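You operate a simulated robot arm through the tools that you are given. There is no shell and no other tool. Be economical: measure what you need, move in short steps, check, and stop when the job is done.

Carry out the task below with a simulated two-armed robot. There is one attempt and no reset: what you move stays moved.

TASK
Put the green can on the clear side of the fitter bench away on the top of the supply table. Open the yellow door by the steps, fetch the long green guide block and set it on the middle shelf of the yellow cabinet, then shut the steps. Take the card tube on the clear side of the fitter bench and put it away on the low shelf of the blue rack. Turn the counter knob to 3. Take the orange and grey block and put it in the inside of the fault tray. Open the yellow drawer of the supply table, take the brown cards from the top of the supply table and put it in the inside of the yellow drawer of the supply table and shut the drawer again. Any order will do. Set down upright: green can, orange and grey block.

Only the result counts: the job must be done as asked and must still hold three seconds after the hand-in. Knocking over, shifting, dropping, spilling or breaking anything else fails it.

THE ROBOT
Two 6-joint arms with two-finger grippers on one trunk, on a base that drives. Base frame: it is fixed to the floor where the robot stands at the start and does not move with it; the origin is under the middle of the robot, x ahead of it, y to its left, z up; the surface under the hand at the start is at about z = 0.86. Readings come in m, degrees, newtons and seconds.
The left shoulder is at the start at [0.03, 0.178, 1.013], the right one opposite. With the tool pointing down near the work surface each hand reaches from about 0.42 to 0.84 m from the robot's upright axis, wherever it stands, measured 20 degrees to its own side. Places, roughly: brown cards (6x9x3 cm) [6.3, -4.7, 0.9]; card tube (9x9x24 cm) [0.5, -0.3, 1]; counter knob [3.2, -2, 0.8]; green can (8x8x11 cm) [0.5, 0.1, 0.9]; inside of the fault tray (25x13 cm) [0.56, -4.72, 0.9]; inside of the yellow drawer of the supply table [6.2, -4.8, 0.7]; long green guide block [0.5, 0, 1]; low shelf of the blue rack [8.5, -5, 0.5]; middle shelf of the yellow cabinet [2.8, 0.8, 1]; orange and grey block (5x4x4 cm) [4.1, -4.7, 0.9]; top of the supply table [6.5, -4.9, 0.9]; yellow door by the steps [2.6, 1.1, 1]; yellow drawer of the supply table [6.2, -4.8, 0.7]. Payload 2.54 kg a hand.
The TCP of each hand is the grasp point between the finger pads, 0.03 m short of the fingertips. In the tool frame z runs along the fingers and y along their closing line. Largest opening 0.116 m; the body of the gripper starts 0.095 m behind the TCP.
Orientation is that of the tool frame in the base frame, as a unit quaternion [w, x, y, z]. With the fingers straight down and closing along the base's y, the tool's x points along the base's -x, its y along +y and its z along -z.

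THE INTERFACE
- The arms move only by the tool arm_command. It takes "left_commands", "right_commands" or both (then of equal length, played together; a hand with none holds still); each is a list of rows, each an object of numbers (a shift or turn left out is 0, a gripper value left out holds the last): "tx", "ty", "tz": the shift along the tool's x, y, z in m; "wx", "wy", "wz": the turn, a rotation vector about the tool's x, y, z in degrees. In form: [{"tx": .., "ty": .., "tz": .., "wx": .., "wy": .., "wz": ..}, ...]. A call has 1 to 10 rows; each row is the pose to reach, as a shift and turn from the pose commanded when the call began, along the tool's axes at that moment. "left_jaw" and "right_jaw" are, for a hand that has rows, the opening, from 0 (shut) to 1 (fully open), set as the call begins (left out, the last holds). A row lasts 0.2 s, in which the tool goes at most 0.05 m and 8.6 degrees; a call with a longer step from one row to the next is refused whole, and so is a gripper value outside its range. A pose out of reach is approached as far as the arm can. The call stops where the force on the tool passes 40 N (or 10 N more than at its start, if that is more) or the arm is blocked; 0.2 s more then pass. The fingers move at their own pace (about 0.153 m/s each) and stop on an object; they squeeze with about 30 N. The grip force told is the motor's: it shows also when the fingers shut on nothing. Time passes only in rows, and 0.2 s behind the last, so rows that repeat a pose let the fingers close. The reply holds the time, the measured pose of the TCP, the force on the tool along the base axes, the opening and the grip force, in the units named above and with some noise, with the torque about the TCP (base axes, N m) and any sound that the robot's microphone picked up.
- Cameras (640 x 400 px; columns grow to the right, rows downward): "scene" is now at [0.0369, -0.0212, 1.7238]; the picture's right is [-0.31, -0.95, 0.00], its down [-0.81, 0.26, -0.53] and it looks along [0.50, -0.16, -0.85] (base axes); focal length 252 px, centre (320, 200). "left" rides on the left gripper at [0.069, 0.015, -0.122] in its tool frame; the picture's right is [-0.21, 0.98, 0.00], its down [-0.83, -0.18, -0.53] and it looks along [-0.52, -0.11, 0.85] (tool axes); focal length 251 px, centre (320, 200). "right" rides on the right gripper at [0.069, -0.015, -0.122] in its tool frame; the picture's right is [0.21, 0.98, 0.00], its down [-0.83, 0.18, -0.53] and it looks along [-0.52, 0.11, 0.85] (tool axes); focal length 251 px, centre (320, 200). There is no depth. A picture from a camera that has moved, and an enlarged one, comes with that camera's place and axes in the base frame and with its lens.
- snapshot(camera): a new picture of that camera. It takes no simulated time.
- lift_body(by): slides the trunk up (or, below 0, down) by that many m; the arms and the scene camera ride with it, the base frame stays. It gives what a move gives, with no picture.
- steer(legs): drives the robot by 1 to 6 legs, each [ahead, left, turn to the left] in m, m and degrees, along the robot's own axes; the way and the turn of a leg run together, so that a leg with both is an arc; at most 1.5 m and 180 degrees a leg. The arms and the cameras ride along, it lands a little off, and it stops where it bumps. It gives what a move gives.
- head_to(pan, tilt): turns the head with the scene camera to pan (to the left, within 143 degrees either way) and tilt (down, from -29 to 69), counted from straight ahead of the robot. It gives what a move gives.
- close_up(camera, box): a new picture of the part [left, top, right, bottom] of that camera's present view, enlarged. It takes no simulated time.
- job_done(): hands the job in; it is judged then, once.

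Go step by step. Nothing tells you exact positions but the pictures and the camera data: compare them with the known pose of the tool, close in by small moves and look again before you grip or let go. The budget is 217 turns and 208 pictures, counting those below and the enlarged ones. Unless the task says otherwise, let go and move clear before handing in, and close with one line.

The tools are called after "Emit:" as name(argument=value, ...) on one line, values as JSON. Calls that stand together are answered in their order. arm_command: Moves the arms, as the interface text tells. Its arguments: {"type":"object","properties":{"left_commands":{"type":"array","items":{"type":"object","properties":{"tx":{"type":"number"},"ty":{"type":"number"},"tz":{"type":"number"},"wx":{"type":"number"},"wy":{"type":"number"},"wz":{"type":"number"}}}},"left_jaw":{"type":"number"},"right_commands":{"type":"array","items":{"type":"object","properties":{"tx":{"type":"number"},"ty":{"type":"number"},"tz":{"type":"number"},"wx":{"type":"number"},"wy":{"type":"number"},"wz":{"type":"number"}}}},"right_jaw":{"type":"number"}},"required":[]} The other tools are called the same way: lift_body (by) slides the trunk up or down; steer (legs) drives the base; head_to (pan, tilt) turns the head that bears the scene camera; snapshot (camera) takes a picture; close_up (camera, box) takes an enlarged picture of a part of a camera's view; job_done () hands the job in.

At the start:

```text
t: 0.0
left_ee_pos: [0.6115, 0.0958, 1.1238]
left_orientation: [0.0, -0.001, 1.0, 0.0]
left_contact_force: [-0.1, 0.0, -0.9]
left_moment: [-0.01, 0.02, -0.02]
left_finger_gap: 0.1158
left_gripper_force: 0.0
right_ee_pos: [0.4108, -0.2731, 1.14]
right_orientation: [0.0, 0.001, 1.0, 0.001]
right_contact_force: [0.2, 0.6, 0.6]
right_moment: [-0.01, 0.01, 0.03]
right_finger_gap: 0.116
right_gripper_force: 0.0
trunk travel left (down, up): [-0.225, 0.315]
robot x, y, heading: [-0.001, -0.0023, 0.1]
head pan, tilt: [-18.0, 58.1]
```

scene: 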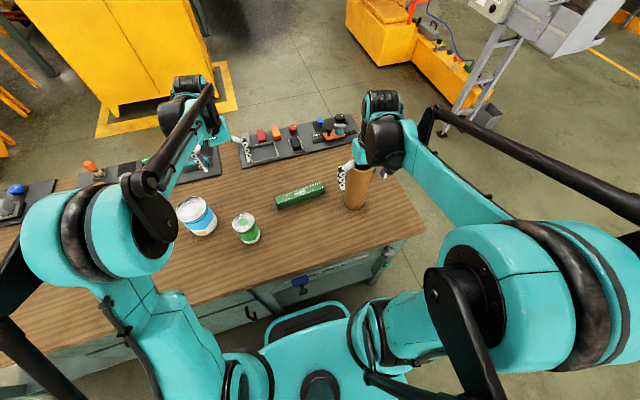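
right: 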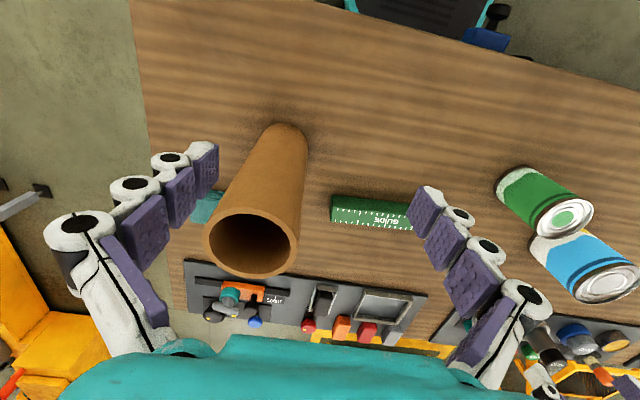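
left: 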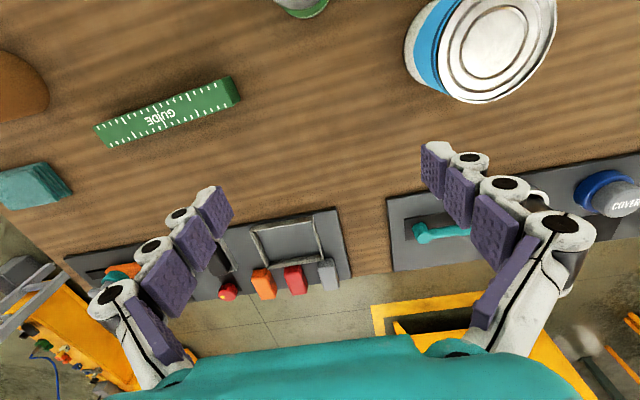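

I see the fitter bench with a green can, blue can, guide block, card tube and control panels. First I look closer at the surroundings before planning.

Emit:
close_up(camera="left", box=[60, 160, 380, 360])

Emit:
head_to(pan=20, tilt=25)

Emit:
snapshot(camera="scene")

```text
2.00 times, centred on (220, 260) of left
camera zoom: at [0.542, 0.1113, 1.2457], right [0.21, 0.98, 0.0], down [0.83, -0.18, 0.53], along [0.52, -0.11, -0.85], focal length 503 px, centre (520, 80)
```

zoom: 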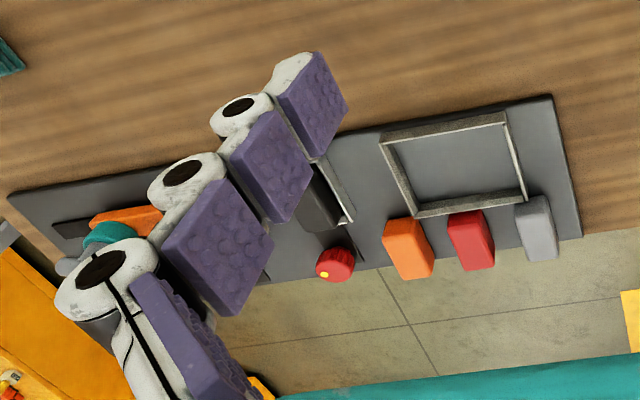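

```text
t: 1.0
left_ee_pos: [0.6123, 0.0967, 1.1237]
left_orientation: [0.0, -0.001, 1.0, 0.001]
left_contact_force: [-0.3, -0.1, -0.7]
left_moment: [-0.01, 0.01, -0.02]
left_finger_gap: 0.1159
left_gripper_force: 0.0
right_ee_pos: [0.4111, -0.2741, 1.1396]
right_orientation: [0.0, 0.0, 1.0, 0.0]
right_contact_force: [-0.1, 0.2, 0.5]
right_moment: [0.0, -0.01, 0.02]
right_finger_gap: 0.116
right_gripper_force: 0.1
trunk travel left (down, up): [-0.225, 0.315]
robot x, y, heading: [-0.0033, -0.0019, 0.1]
head pan, tilt: [20.0, 25.0]
```

```text
203 pictures are left
camera scene: at [0.058, 0.0315, 1.7715], right [0.34, -0.94, 0.0], down [-0.4, -0.14, -0.91], along [0.85, 0.31, -0.42], focal length 252 px, centre (320, 200)
```

scene: 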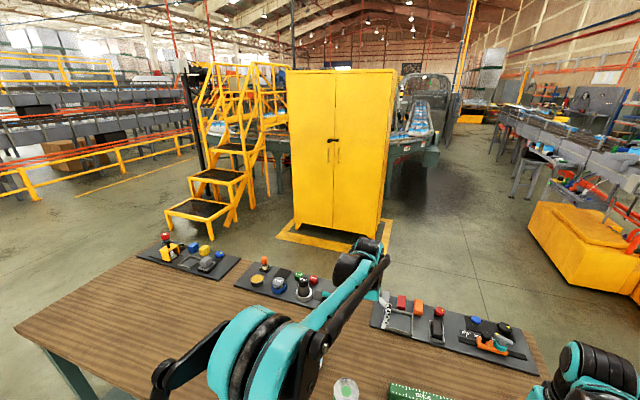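

The "steps" are the yellow staircase; the cabinet's left door is beside it. I look closer at the door and around the rest of the hall.

Emit:
close_up(camera="scene", box=[260, 60, 420, 260])

Emit:
head_to(pan=-40, tilt=20)

Emit:
snapshot(camera="scene")

Emit:
head_to(pan=-90, tilt=20)

Emit:
snapshot(camera="scene")

```text
2.00 times, centred on (340, 160) of scene
camera zoom: at [0.058, 0.0315, 1.7715], right [0.34, -0.94, 0.0], down [-0.4, -0.14, -0.91], along [0.85, 0.31, -0.42], focal length 503 px, centre (280, 280)
```

zoom: 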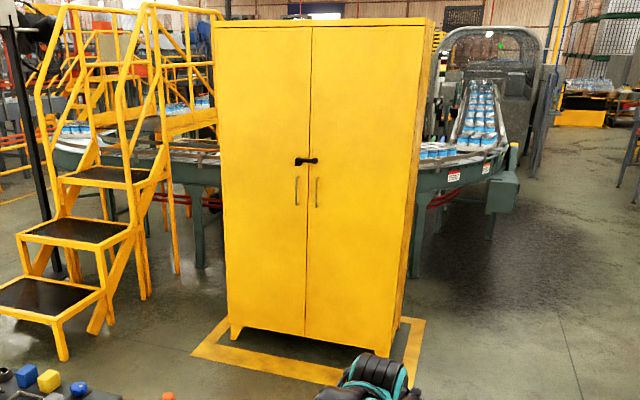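

```text
t: 2.3
left_ee_pos: [0.6112, 0.0974, 1.1241]
left_orientation: [0.0, -0.001, 1.0, 0.0]
left_contact_force: [-0.4, 0.0, -0.5]
left_moment: [0.03, -0.02, -0.01]
left_finger_gap: 0.1159
left_gripper_force: 0.1
right_ee_pos: [0.4099, -0.2744, 1.1399]
right_orientation: [0.0, 0.0, 1.0, 0.001]
right_contact_force: [0.1, 0.2, -0.5]
right_moment: [-0.01, 0.0, 0.0]
right_finger_gap: 0.1161
right_gripper_force: 0.1
trunk travel left (down, up): [-0.225, 0.315]
robot x, y, heading: [-0.0, 0.0001, -0.1]
head pan, tilt: [-40.0, 20.0]
```

```text
201 pictures are left
camera scene: at [0.0428, -0.0597, 1.7796], right [-0.64, -0.77, 0.0], down [-0.26, 0.22, -0.94], along [0.72, -0.6, -0.34], focal length 252 px, centre (320, 200)
```

scene: 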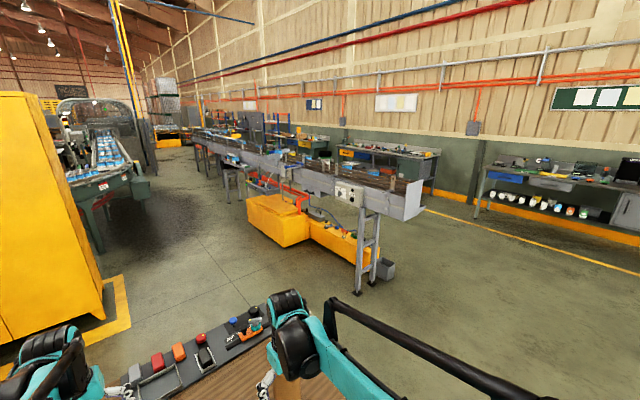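

```text
t: 3.5
left_ee_pos: [0.6117, 0.0964, 1.1233]
left_orientation: [0.0, 0.0, 1.0, 0.0]
left_contact_force: [-0.6, -0.2, 0.2]
left_moment: [0.01, 0.01, -0.02]
left_finger_gap: 0.1157
left_gripper_force: 0.0
right_ee_pos: [0.4109, -0.2734, 1.1391]
right_orientation: [0.0, 0.0, 1.0, -0.001]
right_contact_force: [-0.2, -0.6, 0.7]
right_moment: [0.0, 0.02, 0.02]
right_finger_gap: 0.1161
right_gripper_force: 0.1
trunk travel left (down, up): [-0.225, 0.315]
robot x, y, heading: [0.0005, -0.0035, -0.0]
head pan, tilt: [-90.0, 20.0]
```

```text
200 pictures are left
camera scene: at [-0.0285, -0.0931, 1.7797], right [-1.0, 0.0, 0.0], down [0.0, 0.34, -0.94], along [0.0, -0.94, -0.34], focal length 252 px, centre (320, 200)
```

scene: 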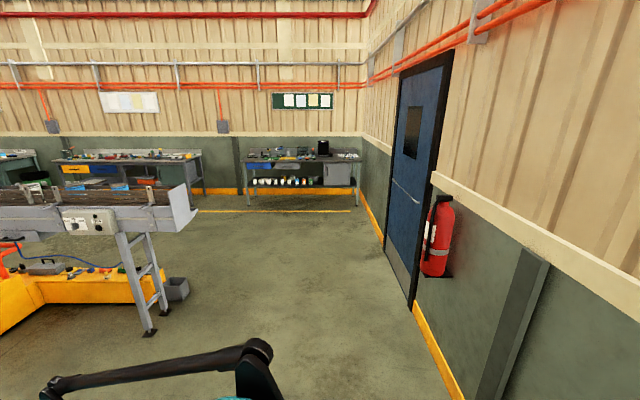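

The left cabinet door (y≈0.85–1.3 at x≈2.7) is the one by the steps. I'll raise the trunk, back off, go round the right end of the bench and look at the cabinet first.

Emit:
lift_body(by=0.12)

Emit:
steer(legs=[[-0.35, 0, 0]])

Emit:
head_to(pan=-50, tilt=45)

Emit:
snapshot(camera="scene")

```text
t: 5.0
left_ee_pos: [0.612, 0.0957, 1.2436]
left_orientation: [0.0, -0.001, 1.0, 0.0]
left_contact_force: [0.7, -0.8, -0.2]
left_moment: [-0.02, -0.03, -0.01]
left_finger_gap: 0.1163
left_gripper_force: 0.0
right_ee_pos: [0.4099, -0.2744, 1.2596]
right_orientation: [0.0, 0.001, 1.0, 0.0]
right_contact_force: [0.3, -0.3, 0.9]
right_moment: [0.02, 0.0, -0.01]
right_finger_gap: 0.1159
right_gripper_force: 0.0
trunk travel left (down, up): [-0.345, 0.195]
robot x, y, heading: [0.0033, 0.0032, 0.4]
head pan, tilt: [-90.0, 20.0]
```

```text
t: 7.3
left_ee_pos: [0.2494, 0.0967, 1.2432]
left_orientation: [0.0, 0.0, 1.0, 0.0]
left_contact_force: [0.0, -1.2, -0.6]
left_moment: [0.04, -0.03, -0.02]
left_finger_gap: 0.1161
left_gripper_force: 0.0
right_ee_pos: [0.0496, -0.2737, 1.2595]
right_orientation: [0.0, -0.001, 1.0, 0.0]
right_contact_force: [0.7, -0.1, 0.7]
right_moment: [0.01, -0.01, -0.01]
right_finger_gap: 0.1159
right_gripper_force: 0.0
trunk travel left (down, up): [-0.345, 0.195]
robot x, y, heading: [-0.359, -0.0015, 0.2]
head pan, tilt: [-90.0, 20.0]
```

```text
t: 8.4
left_ee_pos: [0.2505, 0.0963, 1.2433]
left_orientation: [0.001, -0.001, 1.0, 0.0]
left_contact_force: [-0.1, -0.4, 0.5]
left_moment: [-0.01, 0.01, 0.02]
left_finger_gap: 0.1161
left_gripper_force: 0.0
right_ee_pos: [0.0496, -0.273, 1.2607]
right_orientation: [0.0, 0.0, 1.0, -0.001]
right_contact_force: [-0.4, 0.6, -0.2]
right_moment: [0.02, -0.01, 0.01]
right_finger_gap: 0.116
right_gripper_force: 0.1
trunk travel left (down, up): [-0.345, 0.195]
robot x, y, heading: [-0.3622, 0.0003, 0.1]
head pan, tilt: [-50.0, 45.0]
```

```text
199 pictures are left
camera scene: at [-0.3378, -0.0626, 1.861], right [-0.77, -0.64, 0.0], down [-0.45, 0.54, -0.71], along [0.46, -0.54, -0.71], focal length 252 px, centre (320, 200)
```

scene: 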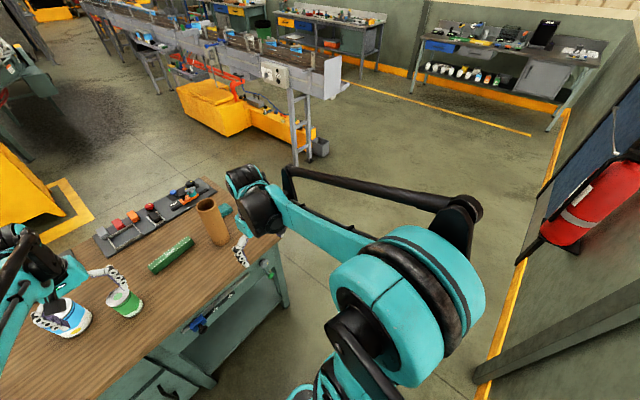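

Clear floor to the right; the wall is at x≈-0.9. I drive around the bench end to the cabinet front.

Emit:
steer(legs=[[0, -1.1, 0], [1.5, 0, 0], [0.7, 0, 0], [0, 1.3, 0]])

Emit:
head_to(pan=12, tilt=25)

Emit:
snapshot(camera="scene")

```text
t: 30.7
left_ee_pos: [2.3809, 0.3952, 1.2438]
left_orientation: [0.0, -0.029, 1.0, -0.001]
left_contact_force: [-0.3, 0.0, 0.1]
left_moment: [0.01, -0.01, 0.01]
left_finger_gap: 0.1161
left_gripper_force: 0.0
right_ee_pos: [2.201, 0.0141, 1.2596]
right_orientation: [0.0, -0.029, 1.0, 0.0]
right_contact_force: [-0.2, -0.6, -0.3]
right_moment: [-0.02, -0.01, 0.0]
right_finger_gap: 0.116
right_gripper_force: 0.0
trunk travel left (down, up): [-0.345, 0.195]
robot x, y, heading: [1.7749, 0.2634, 3.3]
head pan, tilt: [-50.0, 45.0]
```

```text
t: 32.0
left_ee_pos: [2.3802, 0.3951, 1.2441]
left_orientation: [0.001, -0.028, 1.0, 0.0]
left_contact_force: [0.8, 0.5, -0.2]
left_moment: [0.0, 0.0, 0.02]
left_finger_gap: 0.1161
left_gripper_force: 0.0
right_ee_pos: [2.2021, 0.014, 1.2603]
right_orientation: [0.0, -0.028, 1.0, 0.0]
right_contact_force: [0.7, 0.4, -0.1]
right_moment: [-0.04, 0.03, 0.03]
right_finger_gap: 0.116
right_gripper_force: 0.0
trunk travel left (down, up): [-0.345, 0.195]
robot x, y, heading: [1.776, 0.2668, 3.2]
head pan, tilt: [12.0, 25.0]
```

```text
198 pictures are left
camera scene: at [1.8359, 0.286, 1.8915], right [0.26, -0.96, 0.0], down [-0.41, -0.11, -0.91], along [0.87, 0.24, -0.42], focal length 252 px, centre (320, 200)
```

scene: 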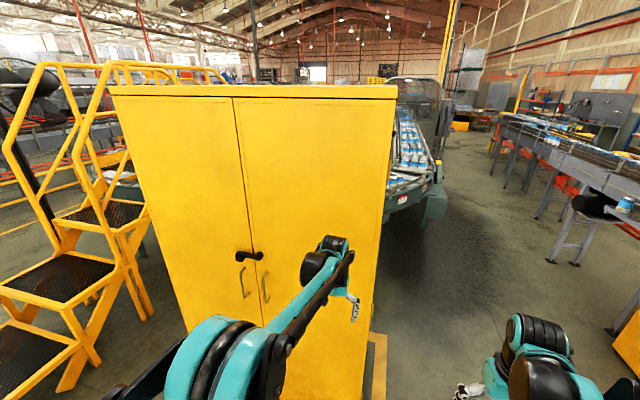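

I'm in front of the cabinet; a black turn-latch spans the seam above two pull handles. I zoom in.

Emit:
close_up(camera="scene", box=[200, 230, 312, 310])

```text
5.00 times, centred on (256, 270) of scene
camera zoom: at [1.8359, 0.286, 1.8915], right [0.26, -0.96, 0.0], down [-0.41, -0.11, -0.91], along [0.87, 0.24, -0.42], focal length 1257 px, centre (640, -150)
```

zoom: 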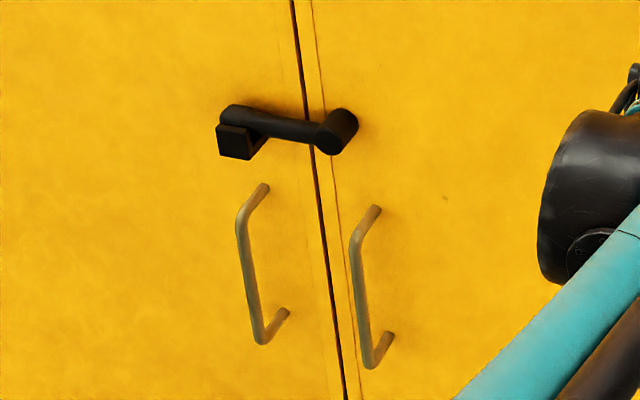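

Triangulating: latch pivot ≈(2.59,0.76,1.24), left pull handle ≈(2.575,0.85,1.08). I shift left to stand in front of it and check again.

Emit:
steer(legs=[[0, 0.4, 0]])

Emit:
head_to(pan=0, tilt=40)

Emit:
snapshot(camera="scene")

```text
t: 34.5
left_ee_pos: [2.3564, 0.7998, 1.2429]
left_orientation: [0.0, -0.029, 1.0, 0.0]
left_contact_force: [0.0, -0.1, 0.6]
left_moment: [-0.02, 0.01, -0.05]
left_finger_gap: 0.1159
left_gripper_force: 0.0
right_ee_pos: [2.1778, 0.4182, 1.2604]
right_orientation: [0.0, -0.029, 1.0, -0.001]
right_contact_force: [-0.2, 0.2, -0.8]
right_moment: [0.01, -0.03, -0.01]
right_finger_gap: 0.116
right_gripper_force: 0.1
trunk travel left (down, up): [-0.345, 0.195]
robot x, y, heading: [1.7521, 0.668, 3.6]
head pan, tilt: [12.0, 25.0]
```

```text
t: 35.3
left_ee_pos: [2.356, 0.8002, 1.2442]
left_orientation: [0.001, -0.03, 1.0, 0.001]
left_contact_force: [0.0, -0.3, 0.2]
left_moment: [0.01, 0.0, -0.03]
left_finger_gap: 0.1159
left_gripper_force: 0.0
right_ee_pos: [2.1782, 0.418, 1.2595]
right_orientation: [0.0, -0.031, 1.0, 0.0]
right_contact_force: [0.2, 0.5, -0.5]
right_moment: [0.0, 0.03, -0.01]
right_finger_gap: 0.1161
right_gripper_force: 0.0
trunk travel left (down, up): [-0.345, 0.195]
robot x, y, heading: [1.7532, 0.6678, 3.4]
head pan, tilt: [0.0, 40.0]
```

```text
196 pictures are left
camera scene: at [1.808, 0.67, 1.8683], right [0.06, -1.0, 0.0], down [-0.64, -0.04, -0.77], along [0.77, 0.05, -0.64], focal length 252 px, centre (320, 200)
```

scene: 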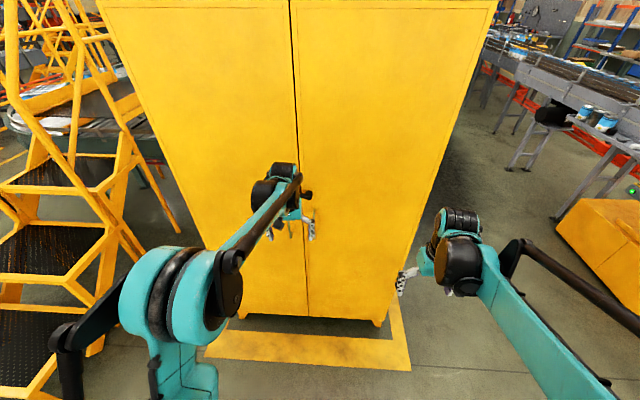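

The face is at x≈2.65, squarely facing me, seam y≈0.81. I turn both hands to point forward (fingers level), keeping them off the door.

Emit:
arm_command(left_commands=[{"tx": 0.006, "ty": 0.006, "tz": 0.018, "wy": -8.5}, {"tx": 0.012, "ty": 0.012, "tz": 0.036, "wy": -17}, {"tx": 0.018, "ty": 0.018, "tz": 0.054, "wy": -25.5}, {"tx": 0.024, "ty": 0.024, "tz": 0.072, "wy": -34}, {"tx": 0.03, "ty": 0.03, "tz": 0.09, "wy": -42.5}, {"tx": 0.036, "ty": 0.036, "tz": 0.108, "wy": -51}, {"tx": 0.042, "ty": 0.042, "tz": 0.126, "wy": -59.5}, {"tx": 0.048, "ty": 0.048, "tz": 0.144, "wy": -68}, {"tx": 0.05, "ty": 0.05, "tz": 0.16, "wy": -76.5}, {"tx": 0.05, "ty": 0.05, "tz": 0.16, "wy": -85}], right_commands=[{"tx": -0.01, "ty": 0.02, "tz": 0.005, "wy": -8.5}, {"tx": -0.02, "ty": 0.04, "tz": 0.01, "wy": -17}, {"tx": -0.03, "ty": 0.06, "tz": 0.015, "wy": -25.5}, {"tx": -0.04, "ty": 0.08, "tz": 0.02, "wy": -34}, {"tx": -0.05, "ty": 0.1, "tz": 0.025, "wy": -42.5}, {"tx": -0.06, "ty": 0.12, "tz": 0.03, "wy": -51}, {"tx": -0.07, "ty": 0.14, "tz": 0.035, "wy": -59.5}, {"tx": -0.08, "ty": 0.16, "tz": 0.04, "wy": -68}, {"tx": -0.09, "ty": 0.18, "tz": 0.045, "wy": -76.5}, {"tx": -0.1, "ty": 0.2, "tz": 0.05, "wy": -85}], right_jaw=0)

Emit:
snapshot(camera="scene")

Emit:
snapshot(camera="left")

Emit:
snapshot(camera="right")

```text
t: 37.5
left_ee_pos: [2.4214, 0.8408, 1.2249]
left_orientation: [0.673, -0.024, 0.739, 0.021]
left_contact_force: [0.2, 1.5, 0.1]
left_moment: [0.02, -0.01, -0.02]
left_finger_gap: 0.1161
left_gripper_force: 0.0
left hand out of reach, approached as far as the arm can: row 7, 8, 9, 10
right_ee_pos: [2.2901, 0.6407, 1.2919]
right_orientation: [0.673, -0.023, 0.739, 0.02]
right_contact_force: [-0.3, 0.0, -1.4]
right_moment: [0.0, 0.04, -0.04]
right_finger_gap: 0.0
right_gripper_force: 28.6
right hand out of reach, approached as far as the arm can: row 8, 9, 10
trunk travel left (down, up): [-0.345, 0.195]
robot x, y, heading: [1.7547, 0.6692, 3.8]
head pan, tilt: [0.0, 40.0]
```

```text
195 pictures are left
camera scene: at [1.8114, 0.673, 1.8681], right [0.06, -1.0, 0.0], down [-0.64, -0.04, -0.76], along [0.76, 0.05, -0.64], focal length 252 px, centre (320, 200)
```

scene: 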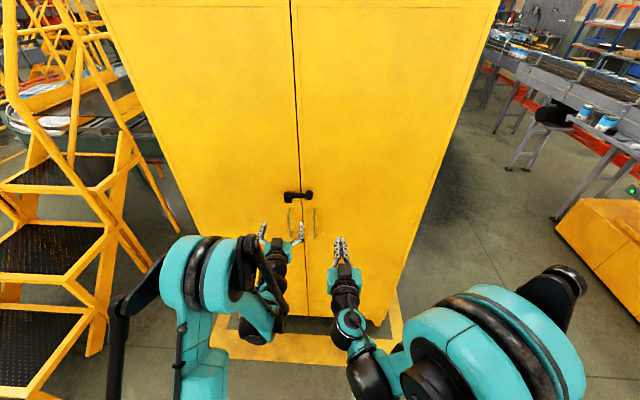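

```text
194 pictures are left
camera left: at [2.292, 0.848, 1.167], right [-0.04, 0.98, 0.21], down [-0.44, -0.21, 0.87], along [0.89, -0.06, 0.44], focal length 251 px, centre (320, 200)
```

left: 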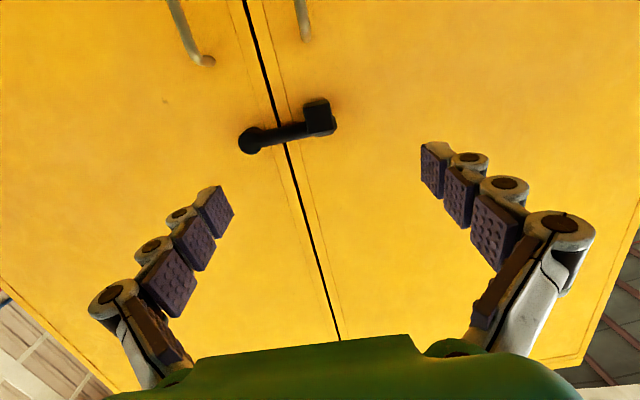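

```text
193 pictures are left
camera right: at [2.1639, 0.6196, 1.2349], right [-0.08, 0.97, -0.22], down [-0.47, 0.15, 0.87], along [0.88, 0.17, 0.44], focal length 251 px, centre (320, 200)
```

right: 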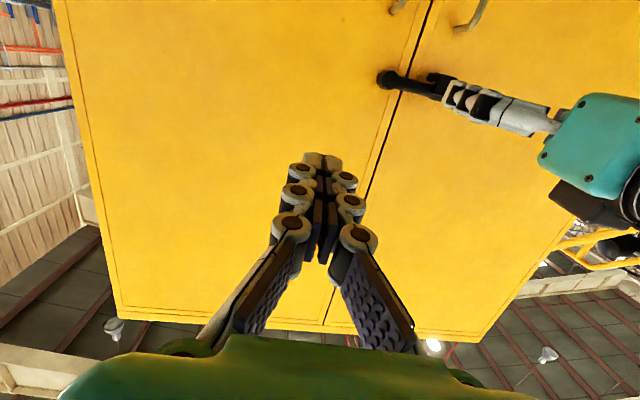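

Both hands point nearly forward. I zoom on the latch through the left camera.

Emit:
close_up(camera="left", box=[200, 60, 376, 170])

Emit:
close_up(camera="scene", box=[250, 160, 362, 250])

```text
3.64 times, centred on (288, 115) of left
camera zoom: at [2.292, 0.848, 1.167], right [-0.04, 0.98, 0.21], down [-0.44, -0.21, 0.87], along [0.89, -0.06, 0.44], focal length 914 px, centre (436, 509)
```

zoom: 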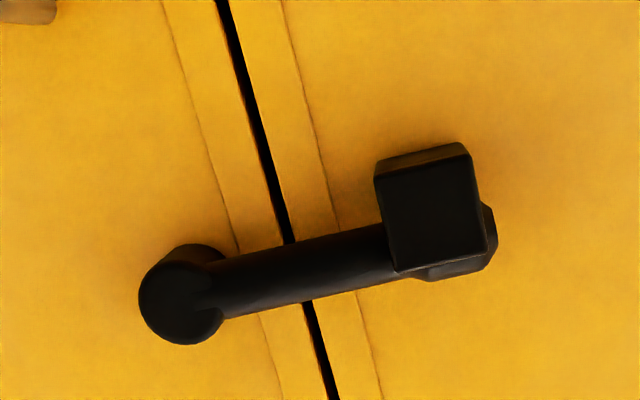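

```text
4.44 times, centred on (306, 205) of scene
camera zoom: at [1.8114, 0.673, 1.8681], right [0.06, -1.0, 0.0], down [-0.64, -0.04, -0.76], along [0.76, 0.05, -0.64], focal length 1118 px, centre (382, 178)
```

zoom: 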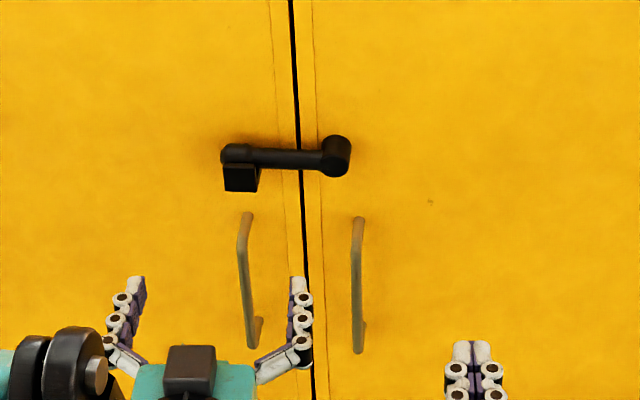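

The bar pivots on the right door and lies in a keeper on the left door, so it must be lifted. I move the left hand aside and bring the closed right fingers in front of and below the bar.

Emit:
arm_command(left_commands=[{"tz": 0.03, "ty": 0.05}, {"tz": 0.06, "ty": 0.085}, {"tz": 0.08, "ty": 0.13}, {"tz": 0.1, "ty": 0.16}, {"tz": 0.1, "ty": 0.16}], right_commands=[{"tz": 0.03, "ty": 0}, {"tz": 0.06, "ty": 0.0}, {"tz": 0.1, "ty": 0.0}, {"tz": 0.14, "ty": 0.03}, {"tz": 0.14, "ty": 0.03}])

```text
refused: row 1 steps farther than a row can; nothing moved
```

Emit:
arm_command(left_commands=[{"tz": 0.02, "ty": 0.04}, {"tz": 0.04, "ty": 0.08}, {"tz": 0.06, "ty": 0.12}, {"tz": 0.08, "ty": 0.15}, {"tz": 0.1, "ty": 0.16}], right_commands=[{"tz": 0.03, "ty": 0}, {"tz": 0.06, "ty": 0.0}, {"tz": 0.1, "ty": 0.0}, {"tz": 0.14, "ty": 0.02}, {"tz": 0.14, "ty": 0.02}])

```text
t: 38.7
left_ee_pos: [2.5006, 1.002, 1.2187]
left_orientation: [0.675, -0.022, 0.737, 0.021]
left_contact_force: [-0.8, 0.1, -0.1]
left_moment: [0.0, 0.04, 0.04]
left_finger_gap: 0.1158
left_gripper_force: 0.0
right_ee_pos: [2.4247, 0.6673, 1.2839]
right_orientation: [0.676, -0.022, 0.737, 0.021]
right_contact_force: [0.2, -0.6, -1.1]
right_moment: [-0.01, 0.02, 0.02]
right_finger_gap: 0.0002
right_gripper_force: 28.2
trunk travel left (down, up): [-0.345, 0.195]
robot x, y, heading: [1.7541, 0.6725, 3.4]
head pan, tilt: [0.0, 40.0]
```

Commands are relative to the reached pose. Now bring the right fingertips under the bar position, still short of the door.

Emit:
arm_command(right_commands=[{"tx": 0.03, "ty": 0.02, "tz": 0.02}, {"tx": 0.06, "ty": 0.05, "tz": 0.03}, {"tx": 0.085, "ty": 0.08, "tz": 0.05}, {"tx": 0.1, "ty": 0.11, "tz": 0.07}, {"tx": 0.107, "ty": 0.133, "tz": 0.093}, {"tx": 0.107, "ty": 0.133, "tz": 0.093}])

Emit:
snapshot(camera="right")

Emit:
close_up(camera="scene", box=[250, 160, 362, 250])

```text
t: 40.1
left_ee_pos: [2.4997, 1.0016, 1.218]
left_orientation: [0.675, -0.023, 0.737, 0.021]
left_contact_force: [0.6, 0.2, 0.6]
left_moment: [0.01, 0.01, 0.04]
left_finger_gap: 0.1162
left_gripper_force: 0.0
right_ee_pos: [2.4979, 0.8025, 1.169]
right_orientation: [0.676, -0.022, 0.737, 0.02]
right_contact_force: [0.3, -0.4, 0.4]
right_moment: [-0.03, 0.0, 0.02]
right_finger_gap: 0.0002
right_gripper_force: 28.6
trunk travel left (down, up): [-0.345, 0.195]
robot x, y, heading: [1.7532, 0.6707, 3.6]
head pan, tilt: [0.0, 40.0]
```

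```text
190 pictures are left
camera right: at [2.3735, 0.7821, 1.1108], right [-0.08, 0.97, -0.21], down [-0.47, 0.15, 0.87], along [0.88, 0.17, 0.45], focal length 251 px, centre (320, 200)
```

right: 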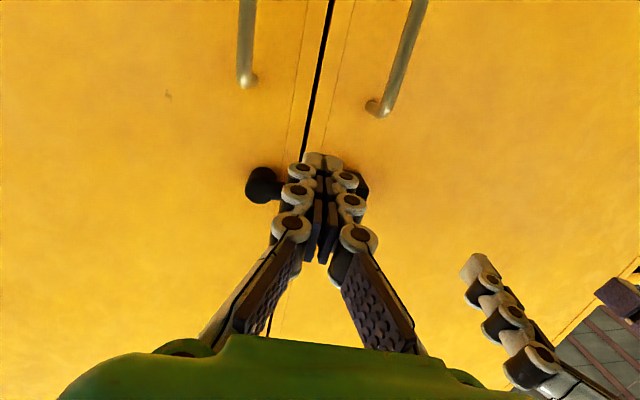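

```text
4.44 times, centred on (306, 205) of scene
camera zoom: at [1.8073, 0.6699, 1.8683], right [0.06, -1.0, 0.0], down [-0.64, -0.04, -0.77], along [0.76, 0.05, -0.64], focal length 1118 px, centre (382, 178)
```

zoom: 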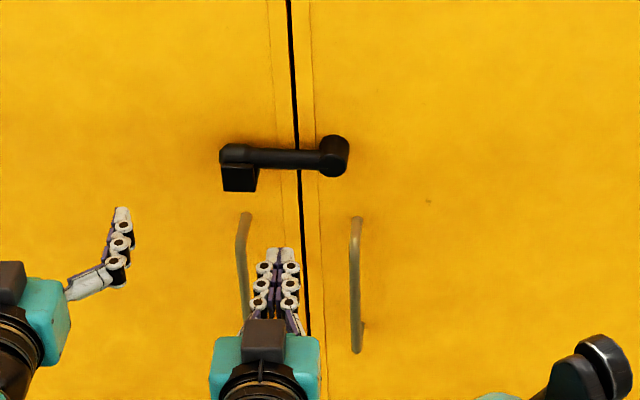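

Fingertips are aligned with the exposed bar, 4 cm below. I push forward under the bar, then raise slowly.

Emit:
arm_command(right_commands=[{"tx": -0.003, "ty": -0.001, "tz": 0.03}, {"tx": -0.006, "ty": -0.002, "tz": 0.06}, {"tx": -0.008, "ty": -0.003, "tz": 0.092}, {"tx": -0.008, "ty": -0.003, "tz": 0.092}])

Emit:
snapshot(camera="right")

```text
t: 41.0
left_ee_pos: [2.5009, 1.0016, 1.2193]
left_orientation: [0.676, -0.022, 0.737, 0.02]
left_contact_force: [0.4, 0.2, -0.3]
left_moment: [0.01, 0.0, -0.01]
left_finger_gap: 0.1161
left_gripper_force: 0.2
right_ee_pos: [2.5903, 0.804, 1.1691]
right_orientation: [0.676, -0.021, 0.737, 0.019]
right_contact_force: [-12.8, -2.9, 5.7]
right_moment: [0.03, -0.28, -0.14]
right_finger_gap: 0.0001
right_gripper_force: 28.5
trunk travel left (down, up): [-0.345, 0.195]
robot x, y, heading: [1.7492, 0.6676, 3.5]
head pan, tilt: [0.0, 40.0]
stopped in row 4 (right hand): the force on the tool passed its limit at 80 N (the readings are from after the stop); the commanded pose is now the measured one
```

```text
188 pictures are left
camera right: at [2.4656, 0.7839, 1.1109], right [-0.08, 0.97, -0.21], down [-0.47, 0.15, 0.87], along [0.88, 0.17, 0.45], focal length 251 px, centre (320, 200)
```

right: 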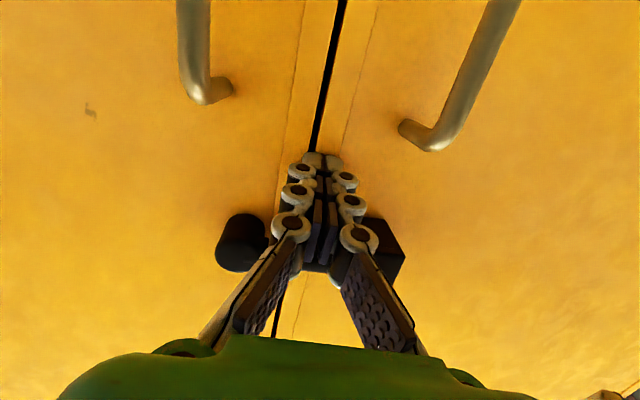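

I touched the door face (x≈2.62). Back off 1 cm and raise to lift the bar.

Emit:
arm_command(right_commands=[{"tz": -0.012}, {"tx": -0.02, "tz": -0.014}, {"tx": -0.04, "tz": -0.016}, {"tx": -0.06, "tz": -0.018}, {"tx": -0.075, "tz": -0.019}, {"tx": -0.09, "tz": -0.02}, {"tx": -0.105, "tz": -0.021}])

Emit:
snapshot(camera="right")

Emit:
close_up(camera="scene", box=[250, 160, 362, 250])

```text
t: 41.8
left_ee_pos: [2.5034, 1.0021, 1.2161]
left_orientation: [0.674, -0.023, 0.738, 0.021]
left_contact_force: [-1.0, 0.3, 0.5]
left_moment: [0.0, 0.02, 0.04]
left_finger_gap: 0.1162
left_gripper_force: 0.1
right_ee_pos: [2.5838, 0.8053, 1.2019]
right_orientation: [0.673, -0.017, 0.739, 0.02]
right_contact_force: [5.1, 1.5, -15.1]
right_moment: [-0.04, 0.13, 0.02]
right_finger_gap: 0.0058
right_gripper_force: 28.6
trunk travel left (down, up): [-0.345, 0.195]
robot x, y, heading: [1.7491, 0.6659, 3.5]
head pan, tilt: [0.0, 40.0]
stopped in row 4 (right hand): the force on the tool passed its limit at 63 N (the readings are from after the stop); the commanded pose is now the measured one
```

```text
187 pictures are left
camera right: at [2.4581, 0.7849, 1.1442], right [-0.07, 0.98, -0.21], down [-0.46, 0.15, 0.87], along [0.88, 0.16, 0.44], focal length 251 px, centre (320, 200)
```

right: 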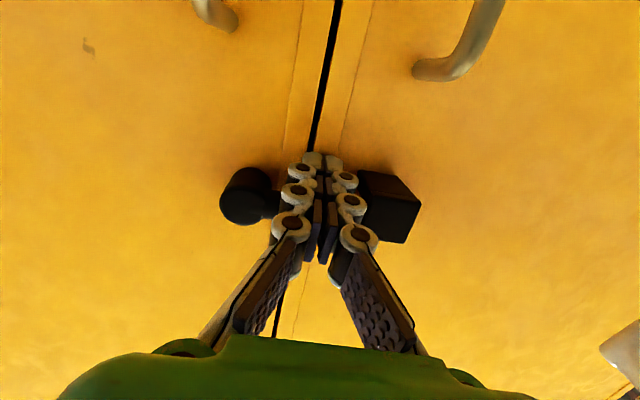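

```text
4.44 times, centred on (306, 205) of scene
camera zoom: at [1.8108, 0.6711, 1.868], right [0.06, -1.0, 0.0], down [-0.64, -0.04, -0.76], along [0.76, 0.05, -0.64], focal length 1118 px, centre (382, 178)
```

zoom: 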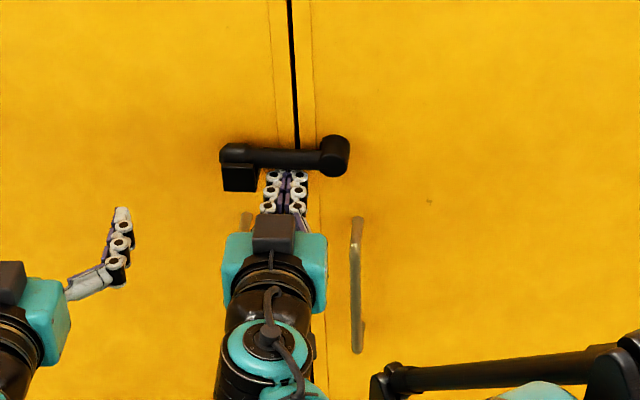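

The bar resisted a fast bump. I push up again slowly.

Emit:
arm_command(right_commands=[{"tx": -0.002}, {"tx": -0.004}, {"tx": -0.006}, {"tx": -0.009}, {"tx": -0.012}, {"tx": -0.015}, {"tx": -0.018}, {"tx": -0.022}])

```text
t: 42.3
left_ee_pos: [2.5036, 1.0028, 1.2165]
left_orientation: [0.675, -0.023, 0.737, 0.022]
left_contact_force: [-0.3, 0.7, -0.1]
left_moment: [0.02, -0.01, 0.01]
left_finger_gap: 0.116
left_gripper_force: 0.0
right_ee_pos: [2.5828, 0.805, 1.2017]
right_orientation: [0.671, -0.016, 0.741, 0.022]
right_contact_force: [2.1, -0.4, -20.1]
right_moment: [-0.03, 0.13, 0.06]
right_finger_gap: 0.0062
right_gripper_force: 27.9
trunk travel left (down, up): [-0.345, 0.195]
robot x, y, heading: [1.7521, 0.666, 3.6]
head pan, tilt: [0.0, 40.0]
stopped in row 2 (right hand): the force on the tool passed its limit at 45 N (the readings are from after the stop); the commanded pose is now the measured one
```

The bar is rigid upward at this spot. I back off to look at the latch up close.

Emit:
arm_command(right_commands=[{"tx": 0.02}, {"tx": 0.02, "tz": -0.04}, {"tx": 0.02, "tz": -0.08}, {"tx": 0.02, "ty": -0.04, "tz": -0.11}, {"tx": 0.02, "ty": -0.08, "tz": -0.11}, {"tx": 0.02, "ty": -0.12, "tz": -0.11}, {"tx": 0.02, "ty": -0.16, "tz": -0.11}])

Emit:
close_up(camera="right", box=[300, 60, 460, 160])

Emit:
close_up(camera="scene", box=[280, 170, 344, 210])

Emit:
close_up(camera="left", box=[0, 40, 240, 190])

```text
t: 43.9
left_ee_pos: [2.5001, 0.9997, 1.2183]
left_orientation: [0.675, -0.021, 0.737, 0.02]
left_contact_force: [0.9, -1.5, 0.0]
left_moment: [0.01, 0.0, 0.01]
left_finger_gap: 0.1162
left_gripper_force: 0.0
right_ee_pos: [2.4811, 0.636, 1.1936]
right_orientation: [0.673, -0.018, 0.739, 0.024]
right_contact_force: [-0.2, 0.5, 0.2]
right_moment: [0.0, 0.01, 0.02]
right_finger_gap: 0.0
right_gripper_force: 28.5
trunk travel left (down, up): [-0.345, 0.195]
robot x, y, heading: [1.7492, 0.6674, 3.2]
head pan, tilt: [0.0, 40.0]
```

```text
4.00 times, centred on (380, 110) of right
camera zoom: at [2.3547, 0.6162, 1.1357], right [-0.07, 0.98, -0.2], down [-0.46, 0.15, 0.87], along [0.88, 0.16, 0.44], focal length 1006 px, centre (80, 560)
```

zoom: 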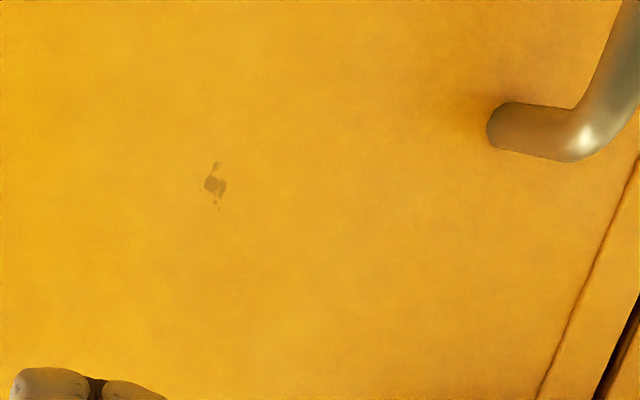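

```text
10.00 times, centred on (312, 190) of scene
camera zoom: at [1.8076, 0.6682, 1.8682], right [0.06, -1.0, 0.0], down [-0.64, -0.04, -0.77], along [0.76, 0.05, -0.64], focal length 2515 px, centre (400, 300)
```

zoom: 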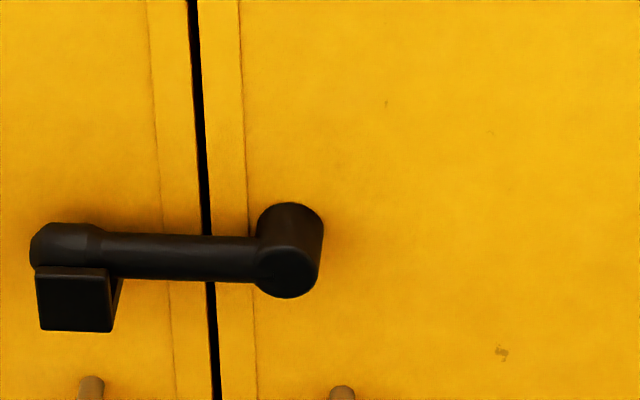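

```text
2.67 times, centred on (120, 115) of left
camera zoom: at [2.3722, 1.0079, 1.1604], right [-0.04, 0.98, 0.22], down [-0.45, -0.21, 0.87], along [0.89, -0.06, 0.45], focal length 670 px, centre (853, 427)
```

zoom: 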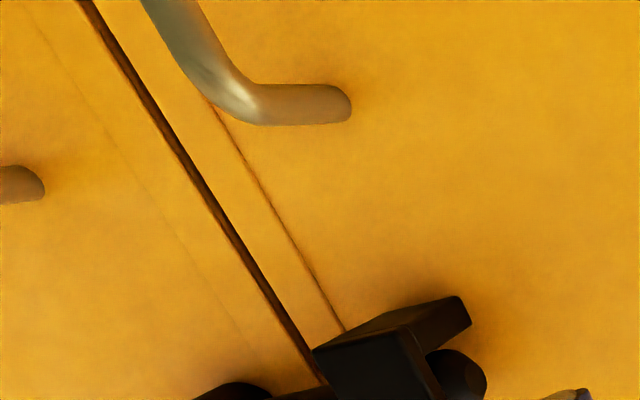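

The bar rests on a block on the left door, so it does swing up, but the closed finger pair likely jammed on the pivot barrel. I'll use a single finger of the opened right hand under the bar at y≈0.815, with the other finger right of the pivot.

Emit:
arm_command(right_commands=[{"tx": 0.008, "ty": 0.03, "tz": 0.01}, {"tx": 0.016, "ty": 0.06, "tz": 0.02}, {"tx": 0.026, "ty": 0.09, "tz": 0.035}, {"tx": 0.026, "ty": 0.114, "tz": 0.048}, {"tx": 0.026, "ty": 0.114, "tz": 0.048}, {"tx": 0.026, "ty": 0.114, "tz": 0.048}], right_jaw=1)

Emit:
snapshot(camera="right")

Emit:
close_up(camera="scene", box=[264, 160, 344, 210])

```text
t: 45.3
left_ee_pos: [2.5014, 1.0021, 1.2167]
left_orientation: [0.675, -0.022, 0.737, 0.02]
left_contact_force: [-0.4, 0.1, -1.3]
left_moment: [0.0, -0.01, -0.01]
left_finger_gap: 0.116
left_gripper_force: 0.0
right_ee_pos: [2.5168, 0.7566, 1.165]
right_orientation: [0.673, -0.017, 0.74, 0.022]
right_contact_force: [-0.2, -0.1, 0.1]
right_moment: [0.01, 0.02, 0.02]
right_finger_gap: 0.1159
right_gripper_force: 0.1
trunk travel left (down, up): [-0.345, 0.195]
robot x, y, heading: [1.7514, 0.6675, 3.3]
head pan, tilt: [0.0, 40.0]
```

```text
182 pictures are left
camera right: at [2.3918, 0.7369, 1.108], right [-0.07, 0.98, -0.2], down [-0.46, 0.15, 0.87], along [0.88, 0.16, 0.44], focal length 251 px, centre (320, 200)
```

right: 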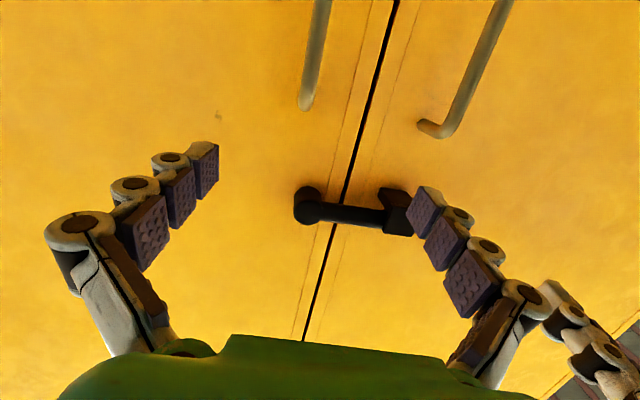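

```text
8.00 times, centred on (304, 185) of scene
camera zoom: at [1.8079, 0.6707, 1.8682], right [0.06, -1.0, 0.0], down [-0.64, -0.04, -0.77], along [0.76, 0.05, -0.64], focal length 2012 px, centre (448, 320)
```

zoom: 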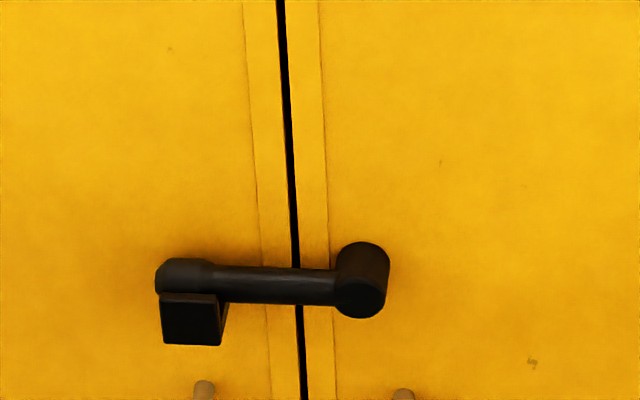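

I go forward under the bar with the left finger, then raise slowly.

Emit:
arm_command(right_commands=[{"ty": -0.008, "tz": 0.03}, {"ty": -0.009, "tz": 0.06}, {"tx": -0.01, "ty": -0.009, "tz": 0.06}, {"tx": -0.02, "ty": -0.009, "tz": 0.06}, {"tx": -0.026, "ty": -0.009, "tz": 0.06}, {"tx": -0.032, "ty": -0.009, "tz": 0.06}, {"tx": -0.038, "ty": -0.009, "tz": 0.06}, {"tx": -0.044, "ty": -0.009, "tz": 0.06}, {"tx": -0.05, "ty": -0.009, "tz": 0.06}])

Emit:
snapshot(camera="right")

Emit:
close_up(camera="scene", box=[264, 160, 344, 210])

```text
t: 47.2
left_ee_pos: [2.5029, 1.002, 1.2167]
left_orientation: [0.674, -0.022, 0.738, 0.021]
left_contact_force: [0.5, -0.6, -0.1]
left_moment: [0.01, 0.0, 0.01]
left_finger_gap: 0.1161
left_gripper_force: 0.0
right_ee_pos: [2.5822, 0.7504, 1.2022]
right_orientation: [0.671, -0.017, 0.741, 0.019]
right_contact_force: [-0.4, 0.9, -17.9]
right_moment: [-1.08, 0.08, 0.02]
right_finger_gap: 0.1155
right_gripper_force: 0.1
trunk travel left (down, up): [-0.345, 0.195]
robot x, y, heading: [1.7518, 0.6639, 3.5]
head pan, tilt: [0.0, 40.0]
stopped in row 9 (right hand): the force on the tool passed its limit at 51 N (the readings are from after the stop); the commanded pose is now the measured one
```

```text
180 pictures are left
camera right: at [2.4564, 0.7294, 1.1448], right [-0.07, 0.98, -0.21], down [-0.46, 0.15, 0.87], along [0.88, 0.16, 0.44], focal length 251 px, centre (320, 200)
```

right: 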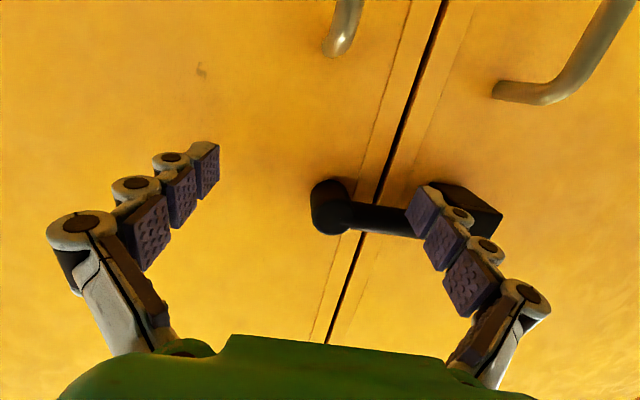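

```text
8.00 times, centred on (304, 185) of scene
camera zoom: at [1.8097, 0.6708, 1.868], right [0.06, -1.0, 0.0], down [-0.64, -0.04, -0.77], along [0.76, 0.05, -0.64], focal length 2012 px, centre (448, 320)
```

zoom: 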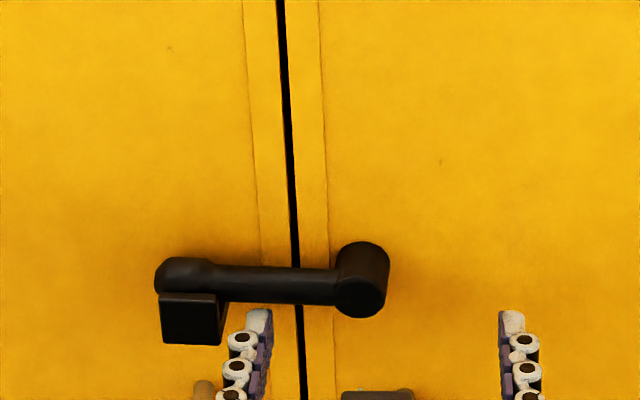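

Still rigid upward at good leverage, so the lever probably turns downward. I go over the top and press down near its free end (y≈0.86).

Emit:
arm_command(right_commands=[{"tx": 0.015}, {"tx": 0.015, "tz": -0.04}, {"tx": 0.005, "tz": -0.08}, {"tx": -0.04, "tz": -0.08, "ty": 0.01}, {"tx": -0.08, "tz": -0.08, "ty": 0.025}, {"tx": -0.1, "tz": -0.08, "ty": 0.045}, {"tx": -0.1, "tz": -0.04, "ty": 0.045}, {"tx": -0.1, "tz": -0.015, "ty": 0.045}, {"tx": -0.08, "tz": -0.012, "ty": 0.045}, {"tx": -0.068, "tz": -0.01, "ty": 0.045}])

Emit:
snapshot(camera="right")

Emit:
close_up(camera="scene", box=[264, 160, 344, 210])

```text
t: 49.4
left_ee_pos: [2.5018, 1.0025, 1.2175]
left_orientation: [0.676, -0.022, 0.737, 0.021]
left_contact_force: [0.0, 0.0, -0.6]
left_moment: [0.03, 0.02, 0.0]
left_finger_gap: 0.116
left_gripper_force: 0.1
right_ee_pos: [2.5753, 0.7942, 1.2728]
right_orientation: [0.672, -0.019, 0.74, 0.022]
right_contact_force: [0.1, 0.1, -0.6]
right_moment: [-0.02, -0.01, -0.01]
right_finger_gap: 0.1158
right_gripper_force: 0.0
trunk travel left (down, up): [-0.345, 0.195]
robot x, y, heading: [1.7494, 0.6639, 3.5]
head pan, tilt: [0.0, 40.0]
```

```text
178 pictures are left
camera right: at [2.4496, 0.7732, 1.2153], right [-0.07, 0.98, -0.21], down [-0.46, 0.15, 0.87], along [0.88, 0.16, 0.44], focal length 251 px, centre (320, 200)
```

right: 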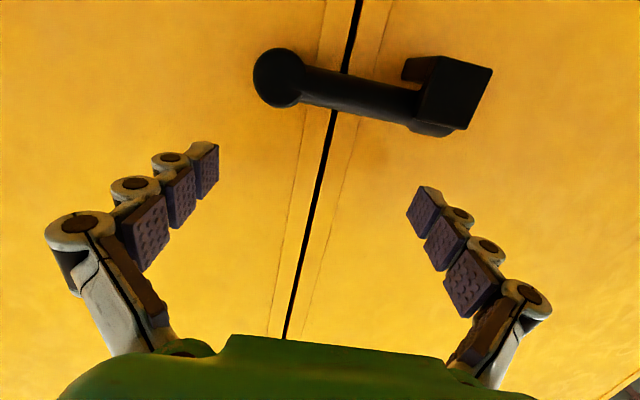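

```text
8.00 times, centred on (304, 185) of scene
camera zoom: at [1.808, 0.6703, 1.8682], right [0.06, -1.0, 0.0], down [-0.64, -0.04, -0.77], along [0.76, 0.05, -0.64], focal length 2012 px, centre (448, 320)
```

zoom: 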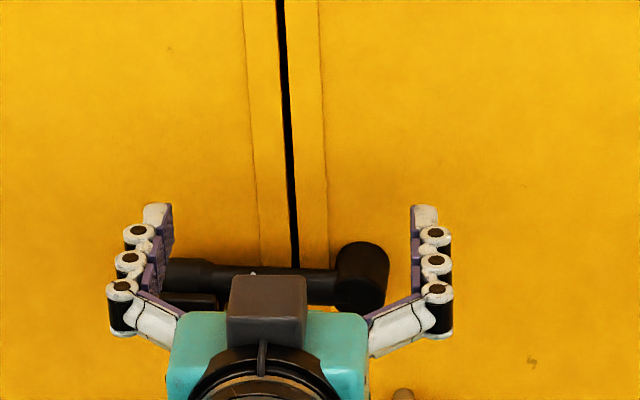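

The left finger is above the lever's free end. Press down slowly.

Emit:
arm_command(right_commands=[{"tx": 0.01}, {"tx": 0.016}, {"tx": 0.022}, {"tx": 0.027}, {"tx": 0.032}, {"tx": 0.037}, {"tx": 0.042}, {"tx": 0.047}, {"tx": 0.052}, {"tx": 0.057}])

Emit:
close_up(camera="scene", box=[264, 160, 344, 210])

```text
t: 51.6
left_ee_pos: [2.5013, 1.0028, 1.2173]
left_orientation: [0.676, -0.022, 0.737, 0.02]
left_contact_force: [0.0, -0.4, 0.3]
left_moment: [-0.02, 0.01, 0.03]
left_finger_gap: 0.116
left_gripper_force: 0.1
right_ee_pos: [2.5703, 0.7951, 1.2146]
right_orientation: [0.672, -0.018, 0.74, 0.021]
right_contact_force: [0.0, 0.3, 0.7]
right_moment: [-0.01, 0.01, -0.01]
right_finger_gap: 0.116
right_gripper_force: 0.0
trunk travel left (down, up): [-0.345, 0.195]
robot x, y, heading: [1.7508, 0.6631, 3.5]
head pan, tilt: [0.0, 40.0]
```

```text
8.00 times, centred on (304, 185) of scene
camera zoom: at [1.8076, 0.6704, 1.8682], right [0.06, -1.0, 0.0], down [-0.64, -0.04, -0.77], along [0.76, 0.05, -0.64], focal length 2012 px, centre (448, 320)
```

zoom: 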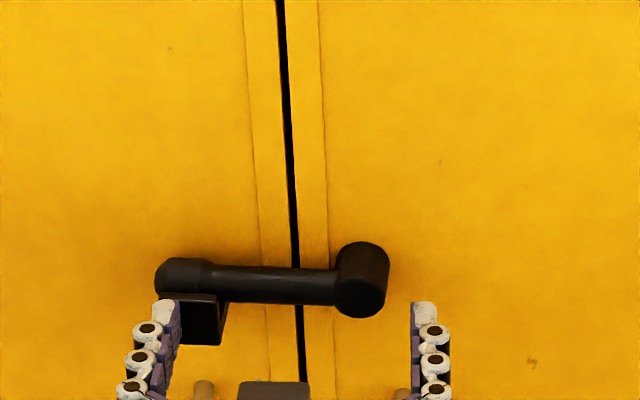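

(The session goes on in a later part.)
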